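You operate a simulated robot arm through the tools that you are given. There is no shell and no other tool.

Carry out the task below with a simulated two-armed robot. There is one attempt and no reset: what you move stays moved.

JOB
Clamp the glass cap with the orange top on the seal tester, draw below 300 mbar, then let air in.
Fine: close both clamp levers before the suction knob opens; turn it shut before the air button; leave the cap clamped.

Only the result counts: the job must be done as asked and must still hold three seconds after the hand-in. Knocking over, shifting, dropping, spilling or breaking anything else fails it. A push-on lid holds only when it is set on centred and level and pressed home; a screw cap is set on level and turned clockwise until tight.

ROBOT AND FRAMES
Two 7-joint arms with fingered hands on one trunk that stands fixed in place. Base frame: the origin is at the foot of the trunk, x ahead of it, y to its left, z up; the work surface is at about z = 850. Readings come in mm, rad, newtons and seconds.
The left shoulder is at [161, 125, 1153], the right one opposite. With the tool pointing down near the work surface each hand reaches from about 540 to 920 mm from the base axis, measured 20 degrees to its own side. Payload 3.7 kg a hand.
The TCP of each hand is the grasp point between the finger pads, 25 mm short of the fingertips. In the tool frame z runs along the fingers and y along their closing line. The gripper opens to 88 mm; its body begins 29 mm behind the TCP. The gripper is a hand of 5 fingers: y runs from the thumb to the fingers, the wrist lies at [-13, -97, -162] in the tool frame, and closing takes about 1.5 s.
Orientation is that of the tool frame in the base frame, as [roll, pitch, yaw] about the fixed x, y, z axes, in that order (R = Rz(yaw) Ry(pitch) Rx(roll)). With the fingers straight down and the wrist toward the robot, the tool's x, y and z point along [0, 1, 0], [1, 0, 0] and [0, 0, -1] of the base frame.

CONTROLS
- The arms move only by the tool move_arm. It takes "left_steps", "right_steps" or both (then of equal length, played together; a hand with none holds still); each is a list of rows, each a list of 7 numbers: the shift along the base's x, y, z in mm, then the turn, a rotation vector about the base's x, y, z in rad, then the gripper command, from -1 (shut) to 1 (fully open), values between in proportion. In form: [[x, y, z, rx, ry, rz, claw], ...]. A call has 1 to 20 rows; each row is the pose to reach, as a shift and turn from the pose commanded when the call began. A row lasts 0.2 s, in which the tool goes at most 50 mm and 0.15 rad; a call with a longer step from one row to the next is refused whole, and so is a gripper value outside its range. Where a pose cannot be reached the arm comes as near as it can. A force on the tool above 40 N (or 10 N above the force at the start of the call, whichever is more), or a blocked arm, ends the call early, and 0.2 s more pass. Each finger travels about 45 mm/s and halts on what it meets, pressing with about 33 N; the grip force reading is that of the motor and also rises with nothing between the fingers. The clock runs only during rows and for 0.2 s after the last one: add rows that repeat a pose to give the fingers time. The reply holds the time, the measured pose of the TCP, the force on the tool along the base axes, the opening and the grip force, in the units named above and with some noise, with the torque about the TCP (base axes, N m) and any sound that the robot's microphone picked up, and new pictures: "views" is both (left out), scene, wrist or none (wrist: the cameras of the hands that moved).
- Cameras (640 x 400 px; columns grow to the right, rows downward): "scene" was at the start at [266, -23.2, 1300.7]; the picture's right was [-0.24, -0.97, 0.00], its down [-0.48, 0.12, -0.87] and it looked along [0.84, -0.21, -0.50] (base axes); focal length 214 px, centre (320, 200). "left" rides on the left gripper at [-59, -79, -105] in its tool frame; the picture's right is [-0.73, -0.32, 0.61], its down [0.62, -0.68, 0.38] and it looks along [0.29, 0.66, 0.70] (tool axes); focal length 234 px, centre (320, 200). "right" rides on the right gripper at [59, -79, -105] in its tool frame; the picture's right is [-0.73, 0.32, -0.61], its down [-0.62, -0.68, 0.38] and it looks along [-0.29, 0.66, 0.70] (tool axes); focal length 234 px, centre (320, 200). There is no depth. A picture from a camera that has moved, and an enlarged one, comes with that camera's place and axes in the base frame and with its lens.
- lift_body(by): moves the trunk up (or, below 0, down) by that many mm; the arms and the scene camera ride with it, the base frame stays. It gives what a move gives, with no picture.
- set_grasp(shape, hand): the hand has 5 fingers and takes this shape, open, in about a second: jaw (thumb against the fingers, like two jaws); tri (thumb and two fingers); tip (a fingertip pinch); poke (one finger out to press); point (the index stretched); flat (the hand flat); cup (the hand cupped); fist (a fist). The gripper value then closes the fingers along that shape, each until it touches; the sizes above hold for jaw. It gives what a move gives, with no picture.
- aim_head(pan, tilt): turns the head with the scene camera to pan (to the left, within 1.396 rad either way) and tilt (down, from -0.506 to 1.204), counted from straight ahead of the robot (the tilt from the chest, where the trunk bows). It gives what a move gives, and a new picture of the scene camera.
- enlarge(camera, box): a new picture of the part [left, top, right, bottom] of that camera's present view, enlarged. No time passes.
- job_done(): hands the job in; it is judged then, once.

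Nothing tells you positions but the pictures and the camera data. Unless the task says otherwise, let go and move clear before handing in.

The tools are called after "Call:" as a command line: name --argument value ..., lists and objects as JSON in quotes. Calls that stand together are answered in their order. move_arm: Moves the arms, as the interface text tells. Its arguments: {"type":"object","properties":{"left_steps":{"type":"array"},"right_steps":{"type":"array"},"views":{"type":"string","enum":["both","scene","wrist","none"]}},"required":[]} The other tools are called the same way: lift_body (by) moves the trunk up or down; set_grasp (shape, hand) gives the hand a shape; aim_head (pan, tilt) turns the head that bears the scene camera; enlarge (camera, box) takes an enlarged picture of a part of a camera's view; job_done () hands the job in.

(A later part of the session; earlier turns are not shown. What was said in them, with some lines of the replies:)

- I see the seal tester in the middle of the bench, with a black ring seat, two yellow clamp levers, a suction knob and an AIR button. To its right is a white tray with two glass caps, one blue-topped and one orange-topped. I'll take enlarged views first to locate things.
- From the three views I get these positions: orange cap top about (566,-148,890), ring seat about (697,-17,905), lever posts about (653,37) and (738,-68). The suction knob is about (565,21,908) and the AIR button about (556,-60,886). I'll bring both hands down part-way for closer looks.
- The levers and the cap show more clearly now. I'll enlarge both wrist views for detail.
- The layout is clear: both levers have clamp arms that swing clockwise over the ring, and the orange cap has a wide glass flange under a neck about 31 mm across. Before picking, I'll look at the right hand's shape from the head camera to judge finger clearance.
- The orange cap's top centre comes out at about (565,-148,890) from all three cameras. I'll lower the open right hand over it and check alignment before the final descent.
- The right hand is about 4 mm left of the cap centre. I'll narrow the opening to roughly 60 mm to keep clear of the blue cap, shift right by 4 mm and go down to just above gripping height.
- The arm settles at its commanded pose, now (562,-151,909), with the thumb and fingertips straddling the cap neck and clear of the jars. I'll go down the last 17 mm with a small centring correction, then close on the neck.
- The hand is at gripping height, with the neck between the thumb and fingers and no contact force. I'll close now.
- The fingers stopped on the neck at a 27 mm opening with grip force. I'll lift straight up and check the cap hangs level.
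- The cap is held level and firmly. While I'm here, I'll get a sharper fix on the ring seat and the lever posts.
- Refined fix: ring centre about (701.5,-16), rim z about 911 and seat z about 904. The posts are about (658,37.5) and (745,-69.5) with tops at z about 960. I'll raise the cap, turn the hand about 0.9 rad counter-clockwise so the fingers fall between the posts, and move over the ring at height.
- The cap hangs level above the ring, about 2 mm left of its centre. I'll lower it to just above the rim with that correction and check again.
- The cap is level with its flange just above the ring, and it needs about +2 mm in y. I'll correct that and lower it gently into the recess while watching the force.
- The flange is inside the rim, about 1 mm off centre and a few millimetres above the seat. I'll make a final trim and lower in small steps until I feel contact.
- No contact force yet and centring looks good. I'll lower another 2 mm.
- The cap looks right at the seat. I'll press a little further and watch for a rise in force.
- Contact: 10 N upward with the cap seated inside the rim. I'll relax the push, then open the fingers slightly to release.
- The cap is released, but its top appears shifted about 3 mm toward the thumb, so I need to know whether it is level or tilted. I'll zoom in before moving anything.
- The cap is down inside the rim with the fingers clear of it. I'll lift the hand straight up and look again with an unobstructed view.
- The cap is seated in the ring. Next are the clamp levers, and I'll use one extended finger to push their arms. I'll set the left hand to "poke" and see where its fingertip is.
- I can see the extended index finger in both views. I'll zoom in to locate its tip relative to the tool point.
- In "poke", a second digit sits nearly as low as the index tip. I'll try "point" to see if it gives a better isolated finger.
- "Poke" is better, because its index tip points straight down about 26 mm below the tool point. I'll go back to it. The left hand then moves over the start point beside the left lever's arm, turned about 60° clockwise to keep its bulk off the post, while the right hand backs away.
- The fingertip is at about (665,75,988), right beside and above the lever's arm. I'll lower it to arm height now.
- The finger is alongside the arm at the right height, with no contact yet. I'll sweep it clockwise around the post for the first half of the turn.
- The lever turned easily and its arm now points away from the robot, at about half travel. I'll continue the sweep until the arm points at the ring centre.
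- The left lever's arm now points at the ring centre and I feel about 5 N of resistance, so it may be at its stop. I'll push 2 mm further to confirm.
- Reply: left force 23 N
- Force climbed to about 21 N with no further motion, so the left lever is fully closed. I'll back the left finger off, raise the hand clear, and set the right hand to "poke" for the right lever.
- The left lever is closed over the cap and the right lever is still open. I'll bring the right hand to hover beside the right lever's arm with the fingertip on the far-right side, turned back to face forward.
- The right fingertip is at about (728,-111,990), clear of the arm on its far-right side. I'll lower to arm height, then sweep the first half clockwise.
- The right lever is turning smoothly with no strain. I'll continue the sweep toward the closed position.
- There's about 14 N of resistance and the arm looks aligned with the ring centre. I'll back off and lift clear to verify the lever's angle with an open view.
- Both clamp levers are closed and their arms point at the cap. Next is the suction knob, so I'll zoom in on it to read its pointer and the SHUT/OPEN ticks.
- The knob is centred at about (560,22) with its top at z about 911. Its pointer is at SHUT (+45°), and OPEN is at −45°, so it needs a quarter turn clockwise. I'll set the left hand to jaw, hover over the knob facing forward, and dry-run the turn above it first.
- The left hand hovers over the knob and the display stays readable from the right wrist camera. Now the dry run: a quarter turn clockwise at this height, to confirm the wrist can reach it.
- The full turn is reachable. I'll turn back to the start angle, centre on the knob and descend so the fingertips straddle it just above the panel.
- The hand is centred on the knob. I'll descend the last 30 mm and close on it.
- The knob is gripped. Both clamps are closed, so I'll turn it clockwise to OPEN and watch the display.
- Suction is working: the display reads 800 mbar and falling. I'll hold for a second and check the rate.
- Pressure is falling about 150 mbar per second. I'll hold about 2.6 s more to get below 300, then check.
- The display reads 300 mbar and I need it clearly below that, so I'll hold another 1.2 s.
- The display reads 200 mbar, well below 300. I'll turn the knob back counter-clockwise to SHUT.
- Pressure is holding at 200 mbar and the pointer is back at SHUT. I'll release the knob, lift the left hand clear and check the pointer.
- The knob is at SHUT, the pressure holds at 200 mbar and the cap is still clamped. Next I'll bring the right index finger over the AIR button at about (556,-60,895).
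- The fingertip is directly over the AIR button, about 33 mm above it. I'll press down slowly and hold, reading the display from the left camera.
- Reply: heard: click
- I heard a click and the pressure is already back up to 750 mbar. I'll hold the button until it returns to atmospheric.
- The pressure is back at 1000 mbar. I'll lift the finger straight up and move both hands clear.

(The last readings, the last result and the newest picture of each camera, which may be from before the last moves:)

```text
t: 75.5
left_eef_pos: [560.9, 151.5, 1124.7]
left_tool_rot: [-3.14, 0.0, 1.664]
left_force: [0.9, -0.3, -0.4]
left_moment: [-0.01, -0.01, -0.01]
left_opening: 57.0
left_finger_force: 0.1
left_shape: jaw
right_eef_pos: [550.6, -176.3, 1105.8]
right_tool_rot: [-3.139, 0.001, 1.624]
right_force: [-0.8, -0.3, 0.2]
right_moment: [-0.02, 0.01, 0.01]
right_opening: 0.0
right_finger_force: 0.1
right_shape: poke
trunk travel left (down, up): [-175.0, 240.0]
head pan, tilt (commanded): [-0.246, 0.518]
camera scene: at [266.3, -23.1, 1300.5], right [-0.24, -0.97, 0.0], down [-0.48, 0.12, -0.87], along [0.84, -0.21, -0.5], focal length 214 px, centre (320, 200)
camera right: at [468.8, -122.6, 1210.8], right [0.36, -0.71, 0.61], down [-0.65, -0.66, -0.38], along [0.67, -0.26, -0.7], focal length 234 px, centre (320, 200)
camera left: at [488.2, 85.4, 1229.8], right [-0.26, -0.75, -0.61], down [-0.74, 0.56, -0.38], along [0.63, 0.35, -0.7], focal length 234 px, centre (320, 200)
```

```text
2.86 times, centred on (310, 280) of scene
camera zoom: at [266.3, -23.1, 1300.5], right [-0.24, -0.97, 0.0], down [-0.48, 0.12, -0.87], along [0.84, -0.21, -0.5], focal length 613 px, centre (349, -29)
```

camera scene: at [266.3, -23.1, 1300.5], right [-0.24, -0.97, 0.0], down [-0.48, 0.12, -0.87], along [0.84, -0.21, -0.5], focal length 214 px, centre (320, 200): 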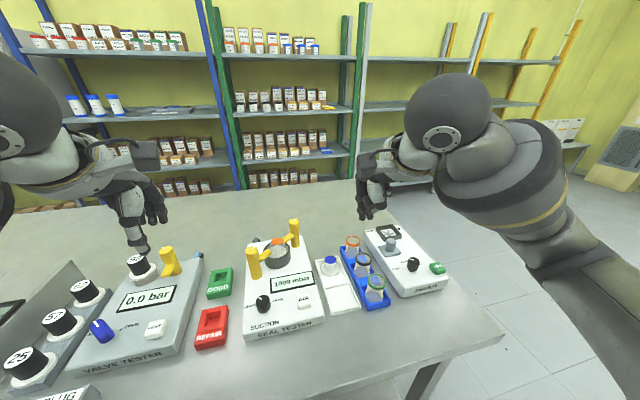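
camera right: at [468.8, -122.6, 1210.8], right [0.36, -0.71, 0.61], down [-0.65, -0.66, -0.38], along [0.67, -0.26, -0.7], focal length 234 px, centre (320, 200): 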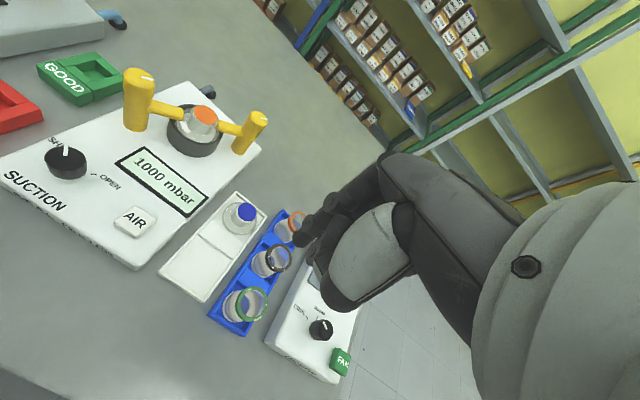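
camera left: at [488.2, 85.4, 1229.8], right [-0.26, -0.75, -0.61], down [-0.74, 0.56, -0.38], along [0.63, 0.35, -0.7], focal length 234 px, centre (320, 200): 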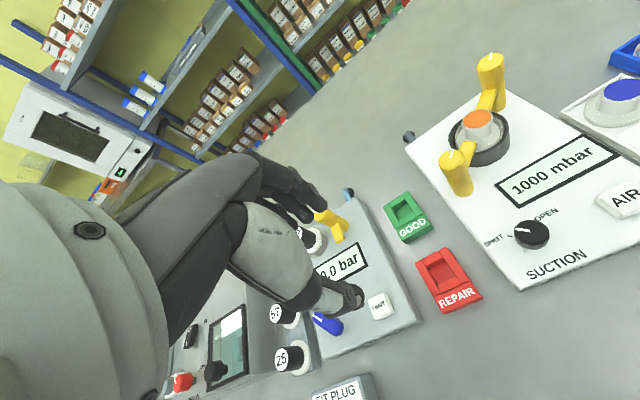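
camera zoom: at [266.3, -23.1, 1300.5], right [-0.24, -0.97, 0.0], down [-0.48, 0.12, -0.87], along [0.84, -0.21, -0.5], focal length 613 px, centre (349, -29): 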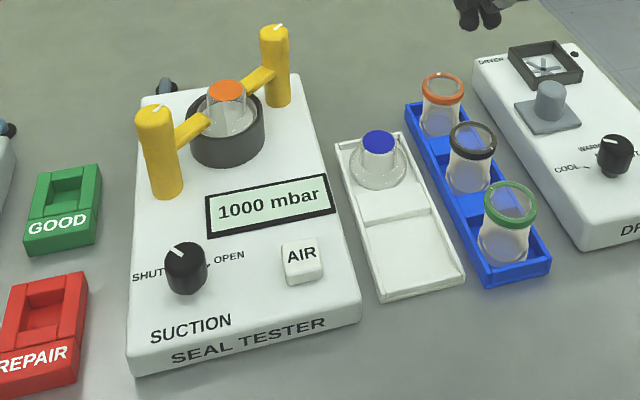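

The orange-topped cap is clamped on the tester under both closed levers. The suction knob is at SHUT and the display is back at 1000 mbar after being drawn down to 200. The other items look untouched and both hands are clear, so I'm handing in.

Call:
job_done

```text
The job is handed in.
```

The job is done and handed in. The orange-topped glass cap sits in the seal tester's ring with both clamp levers closed over it.

- **Suction:** I closed both levers before opening the suction knob. The display fell from 1000 to 200 mbar, below the 300 asked for. I then turned the knob back to SHUT, and the pressure held at 200.
- **Air:** With the knob shut, I pressed the AIR button (it clicked) and the display returned to 1000 mbar.
- **Cap seating:** The cap moved about 2–3 mm off the ring's centre when I let go of it. It stayed inside the rim and held vacuum, so I left it as it was.
- **Knob travel:** The knob slipped in the grip, so it stopped about 20° short of the OPEN mark. That was still enough for suction to work normally.

In the last pictures nothing else on the bench looks moved, and both hands are clear of the tester. I have no result from the judging itself.
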